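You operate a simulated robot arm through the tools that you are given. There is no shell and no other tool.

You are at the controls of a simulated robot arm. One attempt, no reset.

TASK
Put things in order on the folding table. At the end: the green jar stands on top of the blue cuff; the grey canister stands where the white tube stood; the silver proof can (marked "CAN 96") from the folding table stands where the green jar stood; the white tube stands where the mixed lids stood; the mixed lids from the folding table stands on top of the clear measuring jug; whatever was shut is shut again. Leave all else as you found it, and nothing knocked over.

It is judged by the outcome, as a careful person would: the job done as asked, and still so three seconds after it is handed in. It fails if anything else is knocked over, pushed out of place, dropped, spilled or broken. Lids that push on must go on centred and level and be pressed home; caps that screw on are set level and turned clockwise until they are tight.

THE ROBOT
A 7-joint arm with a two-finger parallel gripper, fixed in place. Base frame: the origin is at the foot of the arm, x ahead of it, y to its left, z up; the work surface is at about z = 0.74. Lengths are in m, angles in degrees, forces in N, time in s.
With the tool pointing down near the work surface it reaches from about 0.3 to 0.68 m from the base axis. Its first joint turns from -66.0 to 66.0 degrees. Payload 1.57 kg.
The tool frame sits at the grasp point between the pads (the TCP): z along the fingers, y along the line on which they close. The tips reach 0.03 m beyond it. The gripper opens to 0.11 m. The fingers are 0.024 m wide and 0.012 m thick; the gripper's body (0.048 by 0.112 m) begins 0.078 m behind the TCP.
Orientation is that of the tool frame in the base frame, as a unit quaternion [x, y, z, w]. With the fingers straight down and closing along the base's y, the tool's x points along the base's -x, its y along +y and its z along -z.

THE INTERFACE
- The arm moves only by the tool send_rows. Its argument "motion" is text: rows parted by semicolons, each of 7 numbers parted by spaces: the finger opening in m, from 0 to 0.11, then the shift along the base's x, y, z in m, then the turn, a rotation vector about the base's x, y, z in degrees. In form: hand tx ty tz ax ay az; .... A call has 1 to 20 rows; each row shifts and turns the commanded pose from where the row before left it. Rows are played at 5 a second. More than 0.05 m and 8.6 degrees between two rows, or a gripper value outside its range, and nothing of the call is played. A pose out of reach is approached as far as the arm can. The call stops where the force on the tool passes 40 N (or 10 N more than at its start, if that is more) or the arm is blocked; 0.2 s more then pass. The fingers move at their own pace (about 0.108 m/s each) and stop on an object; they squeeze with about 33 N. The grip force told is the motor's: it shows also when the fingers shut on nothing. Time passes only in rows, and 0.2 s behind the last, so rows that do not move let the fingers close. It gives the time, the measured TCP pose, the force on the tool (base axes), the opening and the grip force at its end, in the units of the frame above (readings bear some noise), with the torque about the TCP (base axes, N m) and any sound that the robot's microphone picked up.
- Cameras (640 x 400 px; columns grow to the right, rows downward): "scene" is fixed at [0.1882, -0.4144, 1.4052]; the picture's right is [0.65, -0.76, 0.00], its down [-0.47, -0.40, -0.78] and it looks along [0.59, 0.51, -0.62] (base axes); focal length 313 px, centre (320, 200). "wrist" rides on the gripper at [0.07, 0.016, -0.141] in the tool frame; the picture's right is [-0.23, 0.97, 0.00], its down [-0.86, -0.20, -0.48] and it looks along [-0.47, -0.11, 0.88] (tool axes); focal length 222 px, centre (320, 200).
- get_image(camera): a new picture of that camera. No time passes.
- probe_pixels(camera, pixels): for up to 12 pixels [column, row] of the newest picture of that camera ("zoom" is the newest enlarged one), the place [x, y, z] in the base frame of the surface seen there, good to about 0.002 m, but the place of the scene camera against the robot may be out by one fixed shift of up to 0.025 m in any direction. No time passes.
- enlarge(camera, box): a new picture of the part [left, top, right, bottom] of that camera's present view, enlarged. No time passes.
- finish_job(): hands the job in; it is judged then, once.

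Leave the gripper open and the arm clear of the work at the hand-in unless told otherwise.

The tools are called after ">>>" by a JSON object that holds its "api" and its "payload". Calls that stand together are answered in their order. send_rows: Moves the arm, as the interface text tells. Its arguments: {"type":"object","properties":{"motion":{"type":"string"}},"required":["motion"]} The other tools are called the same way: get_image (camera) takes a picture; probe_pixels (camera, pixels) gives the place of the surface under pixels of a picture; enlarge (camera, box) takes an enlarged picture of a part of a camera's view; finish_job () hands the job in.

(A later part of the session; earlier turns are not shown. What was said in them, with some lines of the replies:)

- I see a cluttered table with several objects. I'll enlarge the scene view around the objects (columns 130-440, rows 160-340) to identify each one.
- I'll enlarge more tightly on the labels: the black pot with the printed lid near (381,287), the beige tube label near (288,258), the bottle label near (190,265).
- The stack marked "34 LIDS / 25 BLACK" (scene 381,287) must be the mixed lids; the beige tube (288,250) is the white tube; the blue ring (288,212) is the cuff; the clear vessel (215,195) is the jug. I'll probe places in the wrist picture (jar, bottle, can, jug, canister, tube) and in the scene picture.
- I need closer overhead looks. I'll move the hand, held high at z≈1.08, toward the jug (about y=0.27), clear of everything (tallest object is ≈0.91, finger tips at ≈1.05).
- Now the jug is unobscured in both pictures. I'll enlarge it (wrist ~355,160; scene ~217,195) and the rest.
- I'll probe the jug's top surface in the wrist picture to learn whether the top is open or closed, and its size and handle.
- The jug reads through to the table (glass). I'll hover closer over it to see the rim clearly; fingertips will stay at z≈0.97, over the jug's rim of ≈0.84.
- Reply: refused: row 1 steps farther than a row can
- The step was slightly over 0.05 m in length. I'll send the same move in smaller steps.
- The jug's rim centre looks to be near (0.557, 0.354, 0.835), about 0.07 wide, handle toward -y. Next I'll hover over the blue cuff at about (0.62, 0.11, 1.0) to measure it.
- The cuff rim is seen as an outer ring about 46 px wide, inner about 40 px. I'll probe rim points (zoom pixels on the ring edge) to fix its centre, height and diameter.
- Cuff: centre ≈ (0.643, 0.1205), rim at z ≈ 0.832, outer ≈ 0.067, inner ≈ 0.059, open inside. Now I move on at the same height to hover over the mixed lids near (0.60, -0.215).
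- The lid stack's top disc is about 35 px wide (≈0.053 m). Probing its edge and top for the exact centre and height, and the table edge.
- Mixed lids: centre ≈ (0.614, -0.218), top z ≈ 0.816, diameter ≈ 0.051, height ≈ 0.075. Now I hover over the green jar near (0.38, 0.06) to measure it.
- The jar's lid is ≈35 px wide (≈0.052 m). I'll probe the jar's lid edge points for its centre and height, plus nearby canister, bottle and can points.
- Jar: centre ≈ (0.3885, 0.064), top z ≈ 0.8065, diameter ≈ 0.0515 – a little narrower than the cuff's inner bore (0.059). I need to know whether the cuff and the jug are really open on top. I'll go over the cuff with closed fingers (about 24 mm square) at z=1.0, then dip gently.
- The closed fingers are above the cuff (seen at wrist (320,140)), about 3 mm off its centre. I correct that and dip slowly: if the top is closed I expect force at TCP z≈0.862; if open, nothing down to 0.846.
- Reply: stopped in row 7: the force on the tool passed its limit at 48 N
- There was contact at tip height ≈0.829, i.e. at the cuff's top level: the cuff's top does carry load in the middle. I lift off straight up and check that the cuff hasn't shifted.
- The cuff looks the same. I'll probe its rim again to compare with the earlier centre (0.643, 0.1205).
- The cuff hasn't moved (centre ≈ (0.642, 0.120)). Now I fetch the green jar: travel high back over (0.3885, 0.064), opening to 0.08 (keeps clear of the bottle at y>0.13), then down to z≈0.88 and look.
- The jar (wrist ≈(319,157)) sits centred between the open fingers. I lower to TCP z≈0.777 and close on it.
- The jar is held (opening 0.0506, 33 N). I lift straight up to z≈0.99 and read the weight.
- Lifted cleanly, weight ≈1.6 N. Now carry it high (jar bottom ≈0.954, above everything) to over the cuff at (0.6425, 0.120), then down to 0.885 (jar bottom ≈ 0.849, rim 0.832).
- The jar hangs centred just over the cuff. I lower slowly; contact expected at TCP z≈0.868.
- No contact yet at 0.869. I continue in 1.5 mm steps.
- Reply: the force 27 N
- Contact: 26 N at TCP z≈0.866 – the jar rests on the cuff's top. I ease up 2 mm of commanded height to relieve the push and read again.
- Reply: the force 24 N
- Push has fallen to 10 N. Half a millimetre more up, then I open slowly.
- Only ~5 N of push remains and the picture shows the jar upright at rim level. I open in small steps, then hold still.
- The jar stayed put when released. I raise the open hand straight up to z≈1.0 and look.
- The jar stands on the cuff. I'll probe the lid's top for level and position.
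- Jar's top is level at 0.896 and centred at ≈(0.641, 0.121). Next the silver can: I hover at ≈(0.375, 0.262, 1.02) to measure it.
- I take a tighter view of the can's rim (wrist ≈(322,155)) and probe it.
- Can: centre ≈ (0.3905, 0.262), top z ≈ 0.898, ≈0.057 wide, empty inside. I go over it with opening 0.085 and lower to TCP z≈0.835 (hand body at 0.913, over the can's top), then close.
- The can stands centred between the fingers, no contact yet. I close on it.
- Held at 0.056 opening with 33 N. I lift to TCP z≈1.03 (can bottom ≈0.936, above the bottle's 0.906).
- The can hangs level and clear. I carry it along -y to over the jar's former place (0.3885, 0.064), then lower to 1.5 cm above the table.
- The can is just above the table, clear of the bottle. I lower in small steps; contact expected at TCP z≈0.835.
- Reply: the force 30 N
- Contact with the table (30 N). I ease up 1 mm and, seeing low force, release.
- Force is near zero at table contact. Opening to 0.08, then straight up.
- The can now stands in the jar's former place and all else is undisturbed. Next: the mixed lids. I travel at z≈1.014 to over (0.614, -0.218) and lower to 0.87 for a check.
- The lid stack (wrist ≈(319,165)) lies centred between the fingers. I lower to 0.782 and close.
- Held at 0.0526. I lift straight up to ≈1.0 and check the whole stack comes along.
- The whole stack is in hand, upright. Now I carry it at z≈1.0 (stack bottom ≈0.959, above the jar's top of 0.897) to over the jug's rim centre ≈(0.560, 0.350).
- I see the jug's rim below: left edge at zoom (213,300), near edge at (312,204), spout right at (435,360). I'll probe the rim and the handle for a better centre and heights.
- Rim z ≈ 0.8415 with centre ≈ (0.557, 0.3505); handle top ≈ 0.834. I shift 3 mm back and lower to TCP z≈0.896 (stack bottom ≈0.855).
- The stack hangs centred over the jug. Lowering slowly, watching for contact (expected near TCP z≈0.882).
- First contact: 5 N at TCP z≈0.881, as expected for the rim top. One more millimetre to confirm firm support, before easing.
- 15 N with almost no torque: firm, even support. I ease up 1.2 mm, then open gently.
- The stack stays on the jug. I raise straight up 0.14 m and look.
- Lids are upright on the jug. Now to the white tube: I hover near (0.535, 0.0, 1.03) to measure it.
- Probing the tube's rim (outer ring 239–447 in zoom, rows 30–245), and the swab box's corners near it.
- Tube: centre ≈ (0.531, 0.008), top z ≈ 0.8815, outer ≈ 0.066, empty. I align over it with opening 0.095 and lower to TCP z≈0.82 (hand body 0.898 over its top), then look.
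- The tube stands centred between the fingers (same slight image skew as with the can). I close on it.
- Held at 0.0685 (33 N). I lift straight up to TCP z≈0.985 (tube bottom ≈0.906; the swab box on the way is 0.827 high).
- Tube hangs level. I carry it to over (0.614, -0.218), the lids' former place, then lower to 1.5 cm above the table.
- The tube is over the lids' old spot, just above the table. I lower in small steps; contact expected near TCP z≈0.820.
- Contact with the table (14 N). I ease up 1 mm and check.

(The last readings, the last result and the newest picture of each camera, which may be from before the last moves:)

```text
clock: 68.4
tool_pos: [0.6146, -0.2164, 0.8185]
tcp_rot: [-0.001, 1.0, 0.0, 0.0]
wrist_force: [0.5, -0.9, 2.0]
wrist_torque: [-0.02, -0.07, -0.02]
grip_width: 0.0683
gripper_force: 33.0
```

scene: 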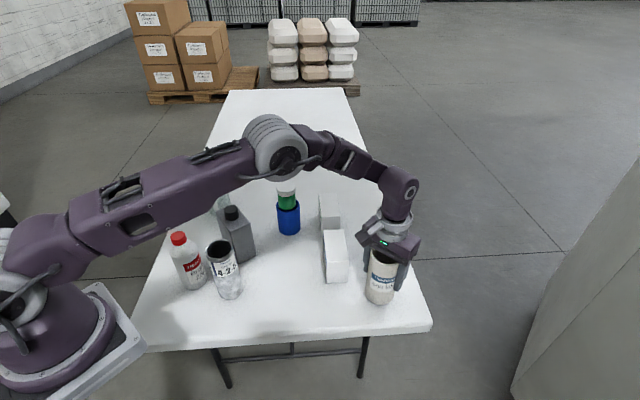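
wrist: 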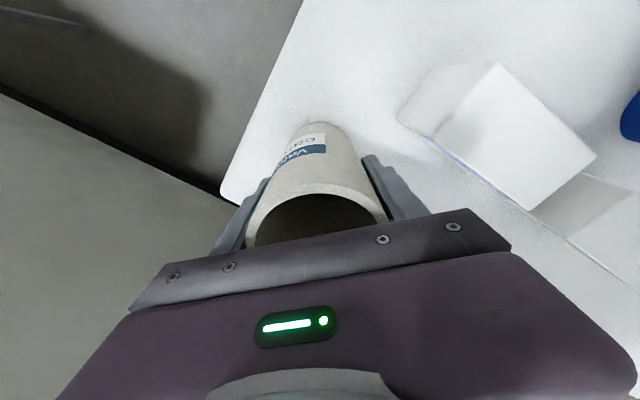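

Only 2 N remain. I open slowly to 0.09, then rise straight up.

>>> {"api": "send_rows", "payload": {"motion": "0.07 0 0 0 0 0 0; 0.075 0 0 0 0 0 0; 0.085 0 0 0 0 0 0; 0.092 0 0 0 0 0 0; 0.092 0 0 0 0 0 0; 0.092 0 0 0.03 0 0 0; 0.092 0 0 0.04 0 0 0; 0.092 0 0 0.04 0 0 0; 0.092 0 0 0.04 0 0 0; 0.092 0 0 0.04 0 0 0; 0.092 0 0 0 0 0 0"}}

>>> {"api": "get_image", "payload": {"camera": "wrist"}}

>>> {"api": "get_image", "payload": {"camera": "scene"}}

>>> {"api": "enlarge", "payload": {"camera": "wrist", "box": [240, 100, 400, 200]}}

```text
clock: 70.8
tool_pos: [0.615, -0.2171, 1.0098]
tcp_rot: [-0.001, 1.0, -0.001, 0.001]
wrist_force: [0.2, 0.2, 0.1]
wrist_torque: [-0.03, 0.0, 0.01]
grip_width: 0.0922
gripper_force: 0.1
```

```text
taken
```

wrist: 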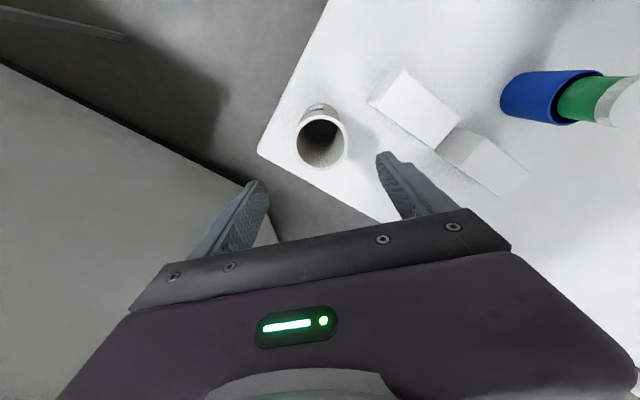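

```text
taken
```

scene: 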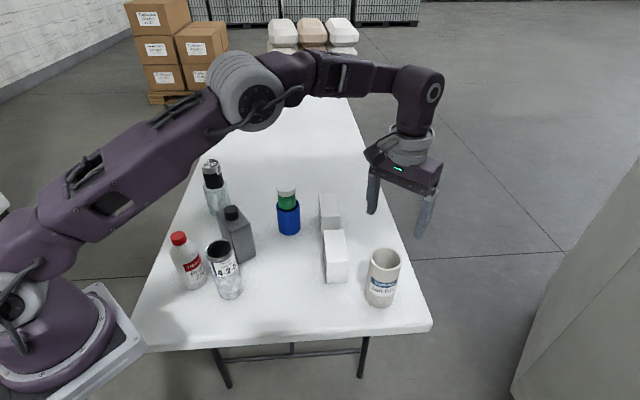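

```text
4.00 times, centred on (320, 150) of wrist
```

zoom: 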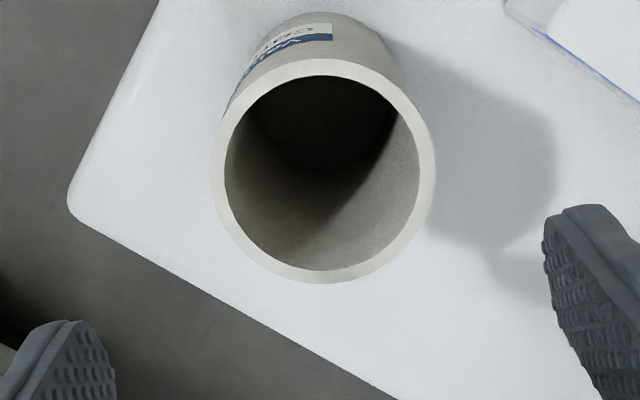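

The tube stands in the lids' place. I'll probe its rim to check position, then move on to the canister.

>>> {"api": "probe_pixels", "payload": {"camera": "zoom", "pixels": [[216, 170], [427, 170], [322, 276], [322, 66], [250, 90], [395, 90], [250, 245], [395, 245]]}}

>>> {"api": "send_rows", "payload": {"motion": "0.11 -0.02 0.042 0.001 0 0 0; 0.11 -0.02 0.042 0.001 0 0 0; 0.11 -0.02 0.042 0.001 0 0 0; 0.11 -0.02 0.042 0.001 0 0 0; 0.11 -0.02 0.042 0.001 0 0 0; 0.11 -0.02 0.042 0.001 0 0 0; 0.11 -0.02 0.042 0.001 0 0 0; 0.11 -0.02 0.042 0.001 0 0 0; 0.11 0 0.03 0 0 0 0; 0.11 0 0 0 0 0 0"}}

>>> {"api": "get_image", "payload": {"camera": "wrist"}}

>>> {"api": "enlarge", "payload": {"camera": "wrist", "box": [240, 90, 400, 190]}}

```text
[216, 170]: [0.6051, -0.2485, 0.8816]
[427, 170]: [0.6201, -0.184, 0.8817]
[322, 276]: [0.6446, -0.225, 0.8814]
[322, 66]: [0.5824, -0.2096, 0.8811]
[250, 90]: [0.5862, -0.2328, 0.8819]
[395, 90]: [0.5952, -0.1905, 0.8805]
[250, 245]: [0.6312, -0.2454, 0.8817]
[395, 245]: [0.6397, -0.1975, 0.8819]
```

```text
clock: 73.0
tool_pos: [0.4533, 0.149, 1.018]
tcp_rot: [0.0, 1.0, 0.0, 0.0]
wrist_force: [-0.2, 0.7, -0.1]
wrist_torque: [-0.01, 0.03, 0.01]
grip_width: 0.1101
gripper_force: 0.0
```

```text
taken
```

wrist: 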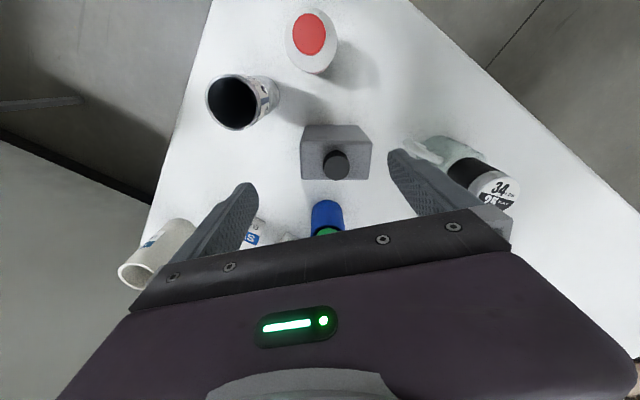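

```text
4.00 times, centred on (320, 140) of wrist
```

zoom: 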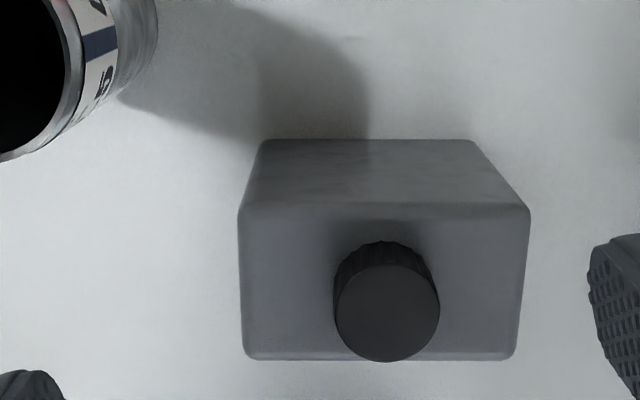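

Tube centre is now ≈(0.613, -0.217) – in place. The canister's body is wide along y (≈0.09–0.1) and narrow along x (≈0.055), so I should turn the hand ~90° to grip the narrow sides. I probe the top's corners, cap and faces to find its angle.

>>> {"api": "probe_pixels", "payload": {"camera": "zoom", "pixels": [[250, 215], [520, 215], [508, 350], [252, 350], [385, 212], [290, 355], [480, 355], [243, 280], [522, 280], [386, 312], [300, 150], [440, 150]]}}

>>> {"api": "get_image", "payload": {"camera": "scene"}}

```text
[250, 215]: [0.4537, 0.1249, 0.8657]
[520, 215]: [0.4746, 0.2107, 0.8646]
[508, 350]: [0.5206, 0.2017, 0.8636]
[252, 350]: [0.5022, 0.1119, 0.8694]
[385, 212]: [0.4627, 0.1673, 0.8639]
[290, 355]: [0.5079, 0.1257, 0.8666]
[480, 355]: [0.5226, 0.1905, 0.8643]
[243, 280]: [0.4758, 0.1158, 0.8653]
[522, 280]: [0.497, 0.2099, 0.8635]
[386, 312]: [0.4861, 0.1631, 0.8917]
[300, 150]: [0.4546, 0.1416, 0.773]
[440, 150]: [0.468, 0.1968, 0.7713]
```

```text
taken
```

scene: 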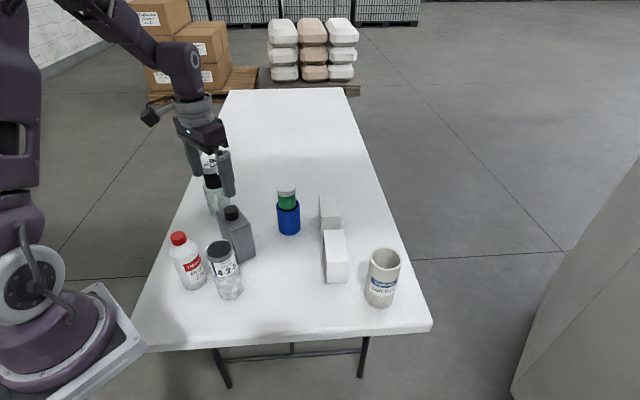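

Canister: centre ≈ (0.4875, 0.1625), long axis turned about 12.7° from y, short side ≈ 0.056, body top 0.865, cap top 0.892. I turn the hand +77.3° about z (camera swings toward -y) at z≈1.017 while moving over its centre; fingertips ≈0.987 stay above all.

>>> {"api": "send_rows", "payload": {"motion": "0.1 0.00335 0.00145 0 0 0 7.73; 0.095 0.00335 0.00145 0 0 0 7.73; 0.095 0.00335 0.00145 0 0 0 7.73; 0.095 0.00335 0.00145 0 0 0 7.73; 0.095 0.00335 0.00145 0 0 0 7.73; 0.095 0.00335 0.00145 0 0 0 7.73; 0.095 0.00335 0.00145 0 0 0 7.73; 0.095 0.00335 0.00145 0 0 0 7.73; 0.095 0.00335 0.00145 0 0 0 7.73; 0.095 0.00335 0.00145 0 0 0 7.73; 0.095 0 0 0 0 0 0"}}

>>> {"api": "get_image", "payload": {"camera": "wrist"}}

>>> {"api": "get_image", "payload": {"camera": "scene"}}

```text
clock: 75.4
tool_pos: [0.4876, 0.1617, 1.0171]
tcp_rot: [-0.626, 0.78, 0.001, 0.0]
wrist_force: [-0.3, 0.1, 0.3]
wrist_torque: [0.0, 0.03, -0.01]
grip_width: 0.095
gripper_force: 0.1
```

```text
taken
```

wrist: 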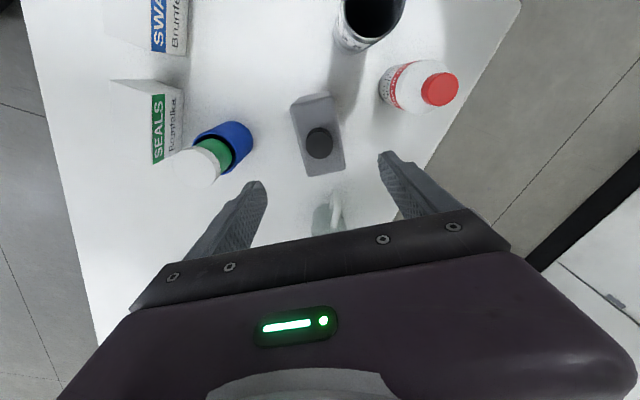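

```text
taken
```

scene: 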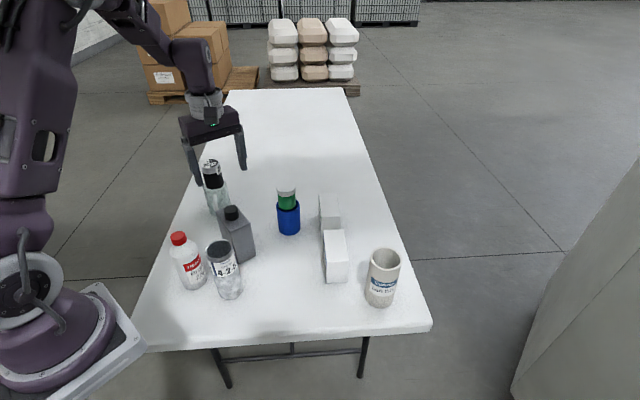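

The hand is turned; the canister's short edges in the picture (290,105)->(333,95) run parallel to the gripper bar. I enlarge and probe once more from this viewpoint.

>>> {"api": "enlarge", "payload": {"camera": "wrist", "box": [240, 80, 400, 180]}}

```text
4.00 times, centred on (320, 130) of wrist
```

zoom: 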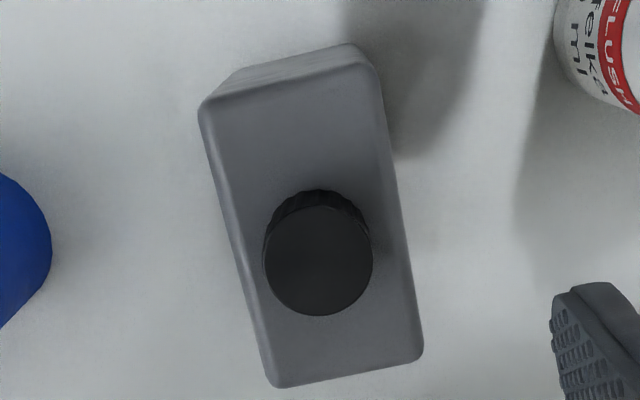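

>>> {"api": "probe_pixels", "payload": {"camera": "zoom", "pixels": [[208, 112], [358, 75], [412, 352], [280, 378], [285, 92], [345, 366], [240, 245], [385, 215], [318, 260], [378, 100], [405, 240]]}}

```text
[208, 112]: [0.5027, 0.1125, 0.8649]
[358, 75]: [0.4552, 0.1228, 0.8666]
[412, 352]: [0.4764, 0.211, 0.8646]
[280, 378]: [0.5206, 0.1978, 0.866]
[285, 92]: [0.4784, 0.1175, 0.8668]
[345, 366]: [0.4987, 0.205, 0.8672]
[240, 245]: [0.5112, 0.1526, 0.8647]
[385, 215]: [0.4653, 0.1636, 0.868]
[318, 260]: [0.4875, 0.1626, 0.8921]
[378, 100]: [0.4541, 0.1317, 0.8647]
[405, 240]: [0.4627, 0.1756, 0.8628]
```

Centre confirmed ≈(0.488, 0.162), angle ≈12.8° – aligned to within a degree. I lower with opening 0.09 to TCP z≈0.825 (hand body ≈0.903, cap top 0.892).

>>> {"api": "send_rows", "payload": {"motion": "0.09 0.0005 -0.0005 -0.045 0 0 0; 0.09 0 0 -0.045 0 0 0; 0.09 0 0 -0.045 0 0 0; 0.09 0 0 -0.04 0 0 0; 0.09 0 0 -0.017 0 0 0; 0.09 0 0 0 0 0 0"}}

>>> {"api": "get_image", "payload": {"camera": "wrist"}}

>>> {"api": "get_image", "payload": {"camera": "scene"}}

```text
clock: 76.8
tool_pos: [0.4883, 0.1627, 0.8243]
tcp_rot: [-0.625, 0.78, 0.0, 0.0]
wrist_force: [0.9, 0.4, 0.1]
wrist_torque: [0.04, 0.0, 0.01]
grip_width: 0.0901
gripper_force: 0.0
```

```text
taken
```

wrist: 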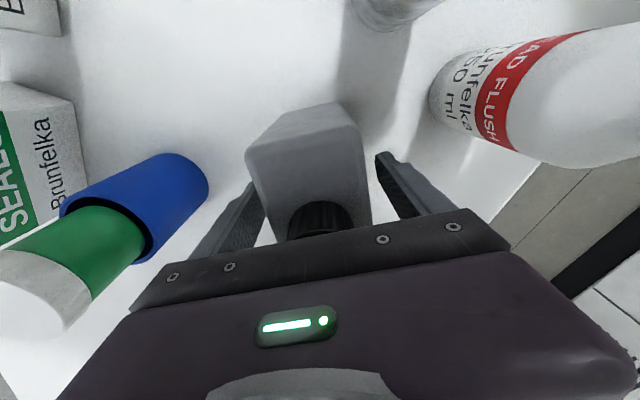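

```text
taken
```

scene: 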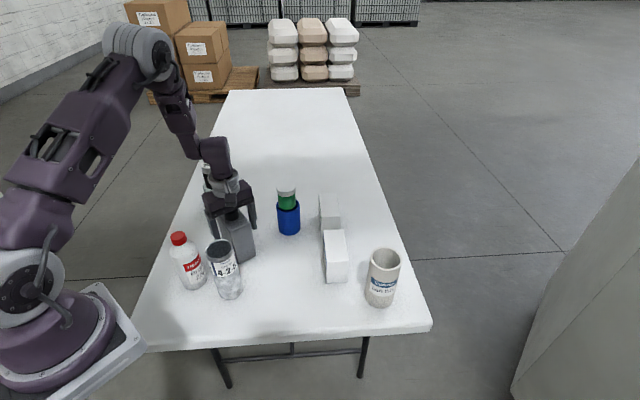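

The canister sits between the fingers with room on each side. I close.

>>> {"api": "send_rows", "payload": {"motion": "0.075 0 0 0 0 0 0; 0.065 0 0 0 0 0 0; 0.055 0 0 0 0 0 0; 0.046 0 0 0 0 0 0; 0.046 0 0 0 0 0 0"}}

>>> {"api": "get_image", "payload": {"camera": "wrist"}}

```text
clock: 78.0
tool_pos: [0.4886, 0.1627, 0.8233]
tcp_rot: [-0.625, 0.781, 0.0, 0.001]
wrist_force: [-1.2, 0.5, 1.8]
wrist_torque: [-0.06, 0.19, -0.02]
grip_width: 0.0579
gripper_force: 33.1
```

```text
taken
```

wrist: 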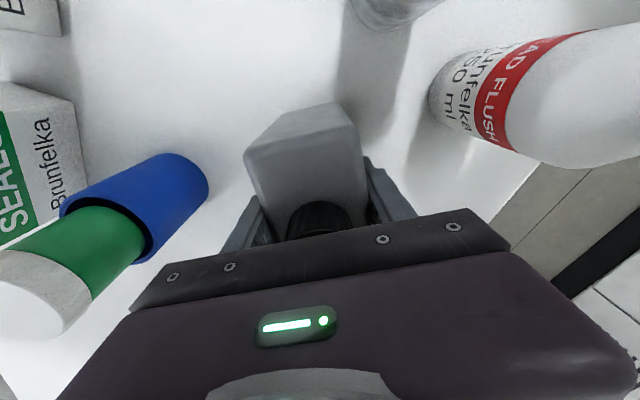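

Held at 0.058 opening, 33 N. I lift gently: 1 cm first, reading the weight.

>>> {"api": "send_rows", "payload": {"motion": "0.046 0 0 0.005 0 0 0; 0.046 0 0 0.005 0 0 0; 0.046 0 0 0.01 0 0 0; 0.046 0 0 0 0 0 0"}}

>>> {"api": "get_image", "payload": {"camera": "wrist"}}

```text
clock: 79.0
tool_pos: [0.4887, 0.1615, 0.8441]
tcp_rot: [-0.625, 0.781, 0.001, 0.001]
wrist_force: [-0.5, -0.4, -5.6]
wrist_torque: [0.03, 0.02, -0.01]
grip_width: 0.0579
gripper_force: 33.1
```

```text
taken
```

wrist: 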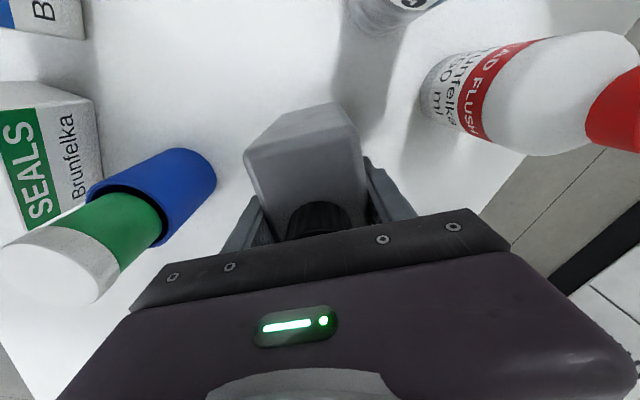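

Weight ≈ 6 N, firmly held, level. I lift 6 cm more, carry it to (0.531, 0.007) – the tube's former place – and lower to ~1.5 cm above the table.

>>> {"api": "send_rows", "payload": {"motion": "0.046 0 0 0.03 0 0 0; 0.046 0 0 0.03 0 0 0; 0.046 0.01075 -0.03875 0 0 0 0; 0.046 0.01075 -0.03875 0 0 0 0; 0.046 0.01075 -0.03875 0 0 0 0; 0.046 0.01075 -0.03875 0 0 0 0; 0.046 0 0 0 0 0 0; 0.046 0 0 -0.035 0 0 0; 0.046 0 0 -0.03 0 0 0; 0.046 0 0 0 0 0 0"}}

>>> {"api": "get_image", "payload": {"camera": "wrist"}}

>>> {"api": "get_image", "payload": {"camera": "scene"}}

```text
clock: 81.2
tool_pos: [0.5327, 0.0071, 0.841]
tcp_rot: [-0.625, 0.781, 0.0, 0.001]
wrist_force: [0.1, 0.1, -5.3]
wrist_torque: [-0.02, 0.0, -0.01]
grip_width: 0.0578
gripper_force: 32.8
```

```text
taken
```

wrist: 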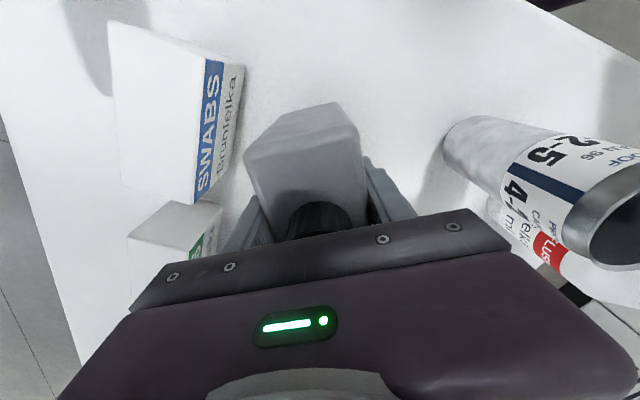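

```text
taken
```

scene: 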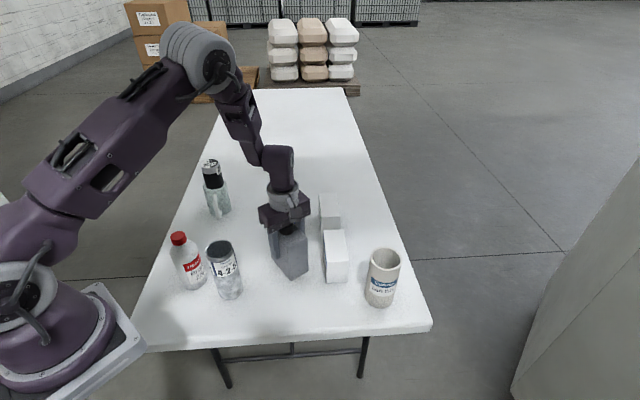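

The canister hangs over the spot with room to the boxes. Lowering in small steps; table contact expected near TCP z≈0.824.

>>> {"api": "send_rows", "payload": {"motion": "0.046 0 0 -0.008 0 0 0; 0.046 0 0 -0.005 0 0 0; 0.046 0 0 -0.002 0 0 0; 0.046 0 0 -0.001 0 0 0; 0.046 0 0 0 0 0 0"}}

```text
clock: 82.4
tool_pos: [0.5322, 0.0054, 0.8234]
tcp_rot: [-0.625, 0.781, 0.0, 0.001]
wrist_force: [-8.3, 0.7, 24.7]
wrist_torque: [0.2, 0.86, 0.08]
grip_width: 0.058
gripper_force: 32.9
```

Contact: 25 N. I ease up a millimetre at a time.

>>> {"api": "send_rows", "payload": {"motion": "0.046 0 0 0.001 0 0 0; 0.046 0 0 0 0 0 0"}}

```text
clock: 83.0
tool_pos: [0.5318, 0.0072, 0.8243]
tcp_rot: [-0.624, 0.781, 0.0, 0.0]
wrist_force: [-3.6, 1.0, 4.4]
wrist_torque: [-0.42, 0.22, -0.15]
grip_width: 0.0577
gripper_force: 32.3
```

Only 4 N of push left. I open gradually to 0.085.

>>> {"api": "send_rows", "payload": {"motion": "0.06 0 0 0 0 0 0; 0.065 0 0 0 0 0 0; 0.075 0 0 0 0 0 0; 0.085 0 0 0 0 0 0; 0.085 0 0 0 0 0 0"}}

>>> {"api": "get_image", "payload": {"camera": "wrist"}}

```text
clock: 84.2
tool_pos: [0.5331, 0.0066, 0.8228]
tcp_rot: [-0.625, 0.781, 0.001, 0.0]
wrist_force: [0.6, 0.1, 0.2]
wrist_torque: [0.01, -0.05, 0.02]
grip_width: 0.0847
gripper_force: 0.0
```

```text
taken
```

wrist: 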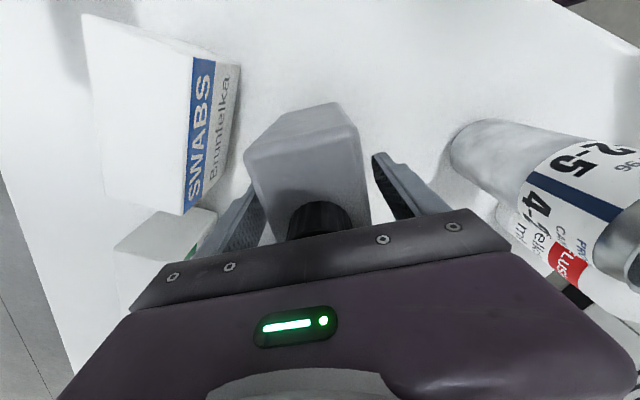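

The canister stands free. I rise straight up to z≈1.02 and look.

>>> {"api": "send_rows", "payload": {"motion": "0.085 0 0 0.03 0 0 0; 0.085 0 0 0.04 0 0 0; 0.085 0 0 0.04 0 0 0; 0.085 0 0 0.045 0 0 0; 0.085 0 0 0.04 0 0 0; 0.085 0 0 0 0 0 0"}}

>>> {"api": "get_image", "payload": {"camera": "wrist"}}

>>> {"api": "enlarge", "payload": {"camera": "wrist", "box": [240, 80, 400, 180]}}

>>> {"api": "get_image", "payload": {"camera": "scene"}}

```text
clock: 85.6
tool_pos: [0.5307, 0.0079, 1.0185]
tcp_rot: [-0.625, 0.781, 0.0, 0.0]
wrist_force: [-0.1, 0.5, 0.4]
wrist_torque: [0.04, 0.0, 0.02]
grip_width: 0.0851
gripper_force: 0.1
```

```text
taken
```

wrist: 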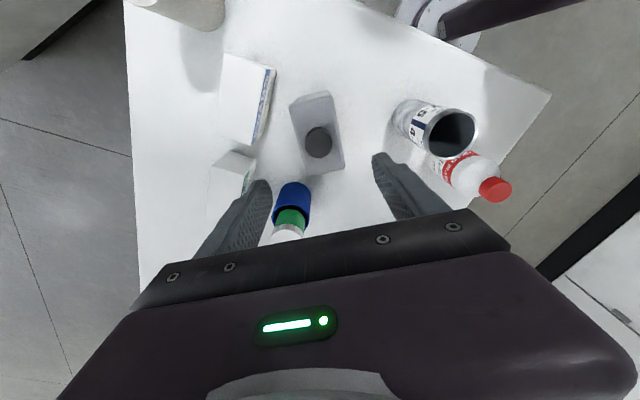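

```text
4.00 times, centred on (320, 130) of wrist
```

zoom: 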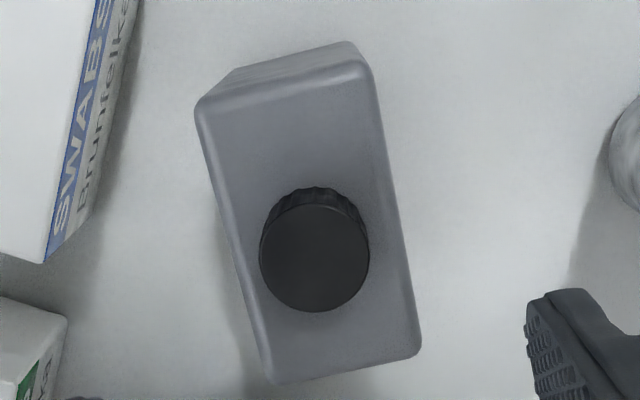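

```text
taken
```

scene: 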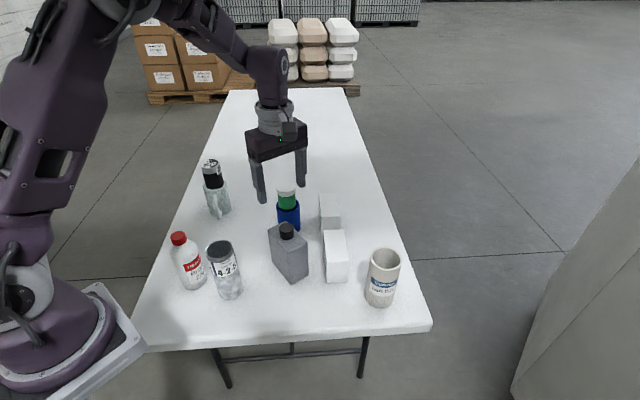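

All five are moved. I probe the canister's new place and check that the can, bottle, boxes and jug stack are where they should be.

>>> {"api": "probe_pixels", "payload": {"camera": "zoom", "pixels": [[206, 112], [355, 72], [410, 348], [276, 375], [314, 258]]}}

>>> {"api": "probe_pixels", "payload": {"camera": "scene", "pixels": [[180, 238], [335, 242], [328, 205], [212, 165], [286, 190], [219, 246], [384, 258], [287, 228]]}}

>>> {"api": "enlarge", "payload": {"camera": "scene", "box": [150, 140, 300, 310]}}

>>> {"api": "enlarge", "payload": {"camera": "scene", "box": [260, 170, 420, 320]}}

```text
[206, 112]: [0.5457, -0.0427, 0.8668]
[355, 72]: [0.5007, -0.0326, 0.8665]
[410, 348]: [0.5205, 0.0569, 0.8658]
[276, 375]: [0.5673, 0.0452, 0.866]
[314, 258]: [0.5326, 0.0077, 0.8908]
```

```text
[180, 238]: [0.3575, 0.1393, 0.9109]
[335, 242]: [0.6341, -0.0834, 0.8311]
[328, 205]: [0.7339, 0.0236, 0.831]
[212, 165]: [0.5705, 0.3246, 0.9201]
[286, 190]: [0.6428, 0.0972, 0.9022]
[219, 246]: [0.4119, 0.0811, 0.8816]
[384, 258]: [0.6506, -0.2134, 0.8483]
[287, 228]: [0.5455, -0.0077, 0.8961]
```

```text
2.35 times, centred on (225, 225) of scene
```

zoom: 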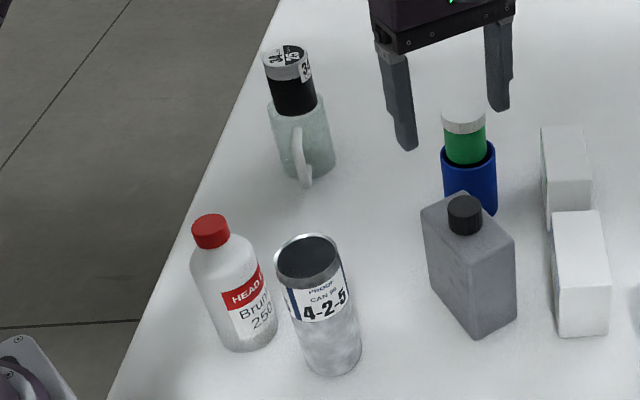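

```text
2.67 times, centred on (340, 245) of scene
```

zoom: 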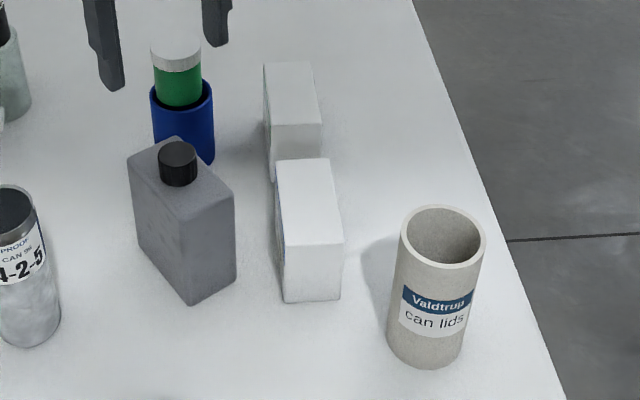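

Canister is at ≈(0.533, 0.007), the tube's former spot; everything is upright, and the boxes and bottle read unchanged. I turn the hand back and retreat, open, to the high starting pose (≈(0.389, -0.03, 1.08)).

>>> {"api": "send_rows", "payload": {"motion": "0.09 0 0 0.03 0 0 0; 0.1 -0.0142 -0.0037 0.0035 0 0 -7.73; 0.11 -0.0142 -0.0037 0.0035 0 0 -7.73; 0.11 -0.0142 -0.0037 0.0035 0 0 -7.73; 0.11 -0.0142 -0.0037 0.0035 0 0 -7.73; 0.11 -0.0142 -0.0037 0.0035 0 0 -7.73; 0.11 -0.0142 -0.0037 0.0035 0 0 -7.73; 0.11 -0.0142 -0.0037 0.0035 0 0 -7.73; 0.11 -0.0142 -0.0037 0.0035 0 0 -7.73; 0.11 -0.0142 -0.0037 0.0035 0 0 -7.73; 0.11 -0.0142 -0.0037 0.0035 0 0 -7.73; 0.11 0 0 0 0 0 0; 0.11 0 0 0 0 0 0"}}

>>> {"api": "get_image", "payload": {"camera": "scene"}}

>>> {"api": "get_image", "payload": {"camera": "wrist"}}

```text
clock: 88.4
tool_pos: [0.3908, -0.0298, 1.084]
tcp_rot: [0.0, 1.0, 0.0, 0.001]
wrist_force: [-0.1, -0.8, 0.3]
wrist_torque: [0.01, 0.01, -0.01]
grip_width: 0.1102
gripper_force: 0.1
```

```text
taken
```

scene: 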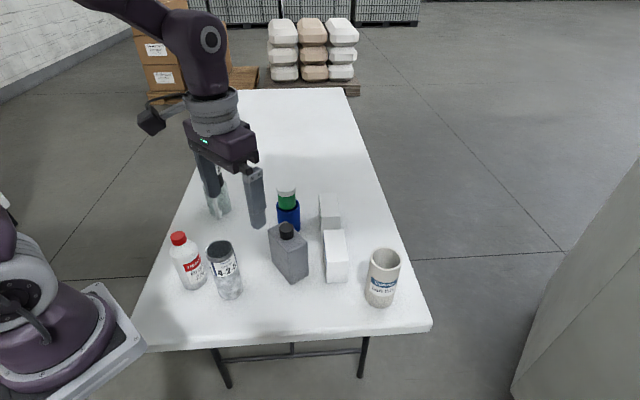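

```text
taken
```

wrist: 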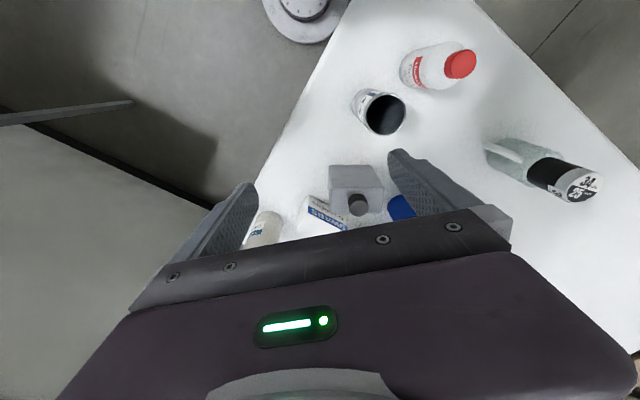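

The arm is back high and open, all objects stand upright. One last probe of the can's rim (wrist ≈(385,113)) to confirm its spot before handing in.

>>> {"api": "probe_pixels", "payload": {"camera": "wrist", "pixels": [[366, 113], [405, 113], [386, 94], [386, 133], [571, 184], [460, 65]]}}

```text
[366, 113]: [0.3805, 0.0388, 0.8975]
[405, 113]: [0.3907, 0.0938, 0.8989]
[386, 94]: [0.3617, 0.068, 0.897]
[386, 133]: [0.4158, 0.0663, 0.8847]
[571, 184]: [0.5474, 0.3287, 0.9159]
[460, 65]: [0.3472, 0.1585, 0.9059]
```

The can's rim is centred at about (0.387, 0.066), within a few millimetres of the jar's old place. The jar is on the cuff, the lids are on the jug, the tube is where the lids stood, and the canister is where the tube stood. Everything is upright with caps and lids still on, and the gripper is open and clear. I'm handing the job in.

>>> {"api": "finish_job", "payload": {}}

```text
The job is handed in.
```

The job is handed in, and all five moves are done. In the last pictures everything stands upright, and the bottle and both boxes read as unmoved.

| Item | Where it stands now | Check |
|---|---|---|
| Green jar | On top of the blue cuff | Centred and level, lid still on |
| Silver can "CAN 96" | Where the green jar stood | Within about 3 mm |
| Mixed lids | On top of the clear measuring jug | Upright and centred |
| White tube | Where the mixed lids stood | Within about 2 mm |
| Grey canister | Where the white tube stood | Within about 3 mm, cap still on |

- **Which item was which:** I took the stack marked "34 LIDS / 25 BLACK" as the mixed lids, and the off-white tube labelled "can lids" as the white tube.
- **Open-looking tops:** the cuff and jug look open, and the jar and lid stack are narrower than those openings. Both tops held firm in the middle as I lowered the items, so I set them down centred. Before that I pressed the closed fingers on the cuff's top to test it, with a peak of about 48 N, and the cuff did not shift.
- **Shut things:** nothing was opened during the job, so nothing needed shutting again.

The gripper is open and the arm is back near its starting pose.
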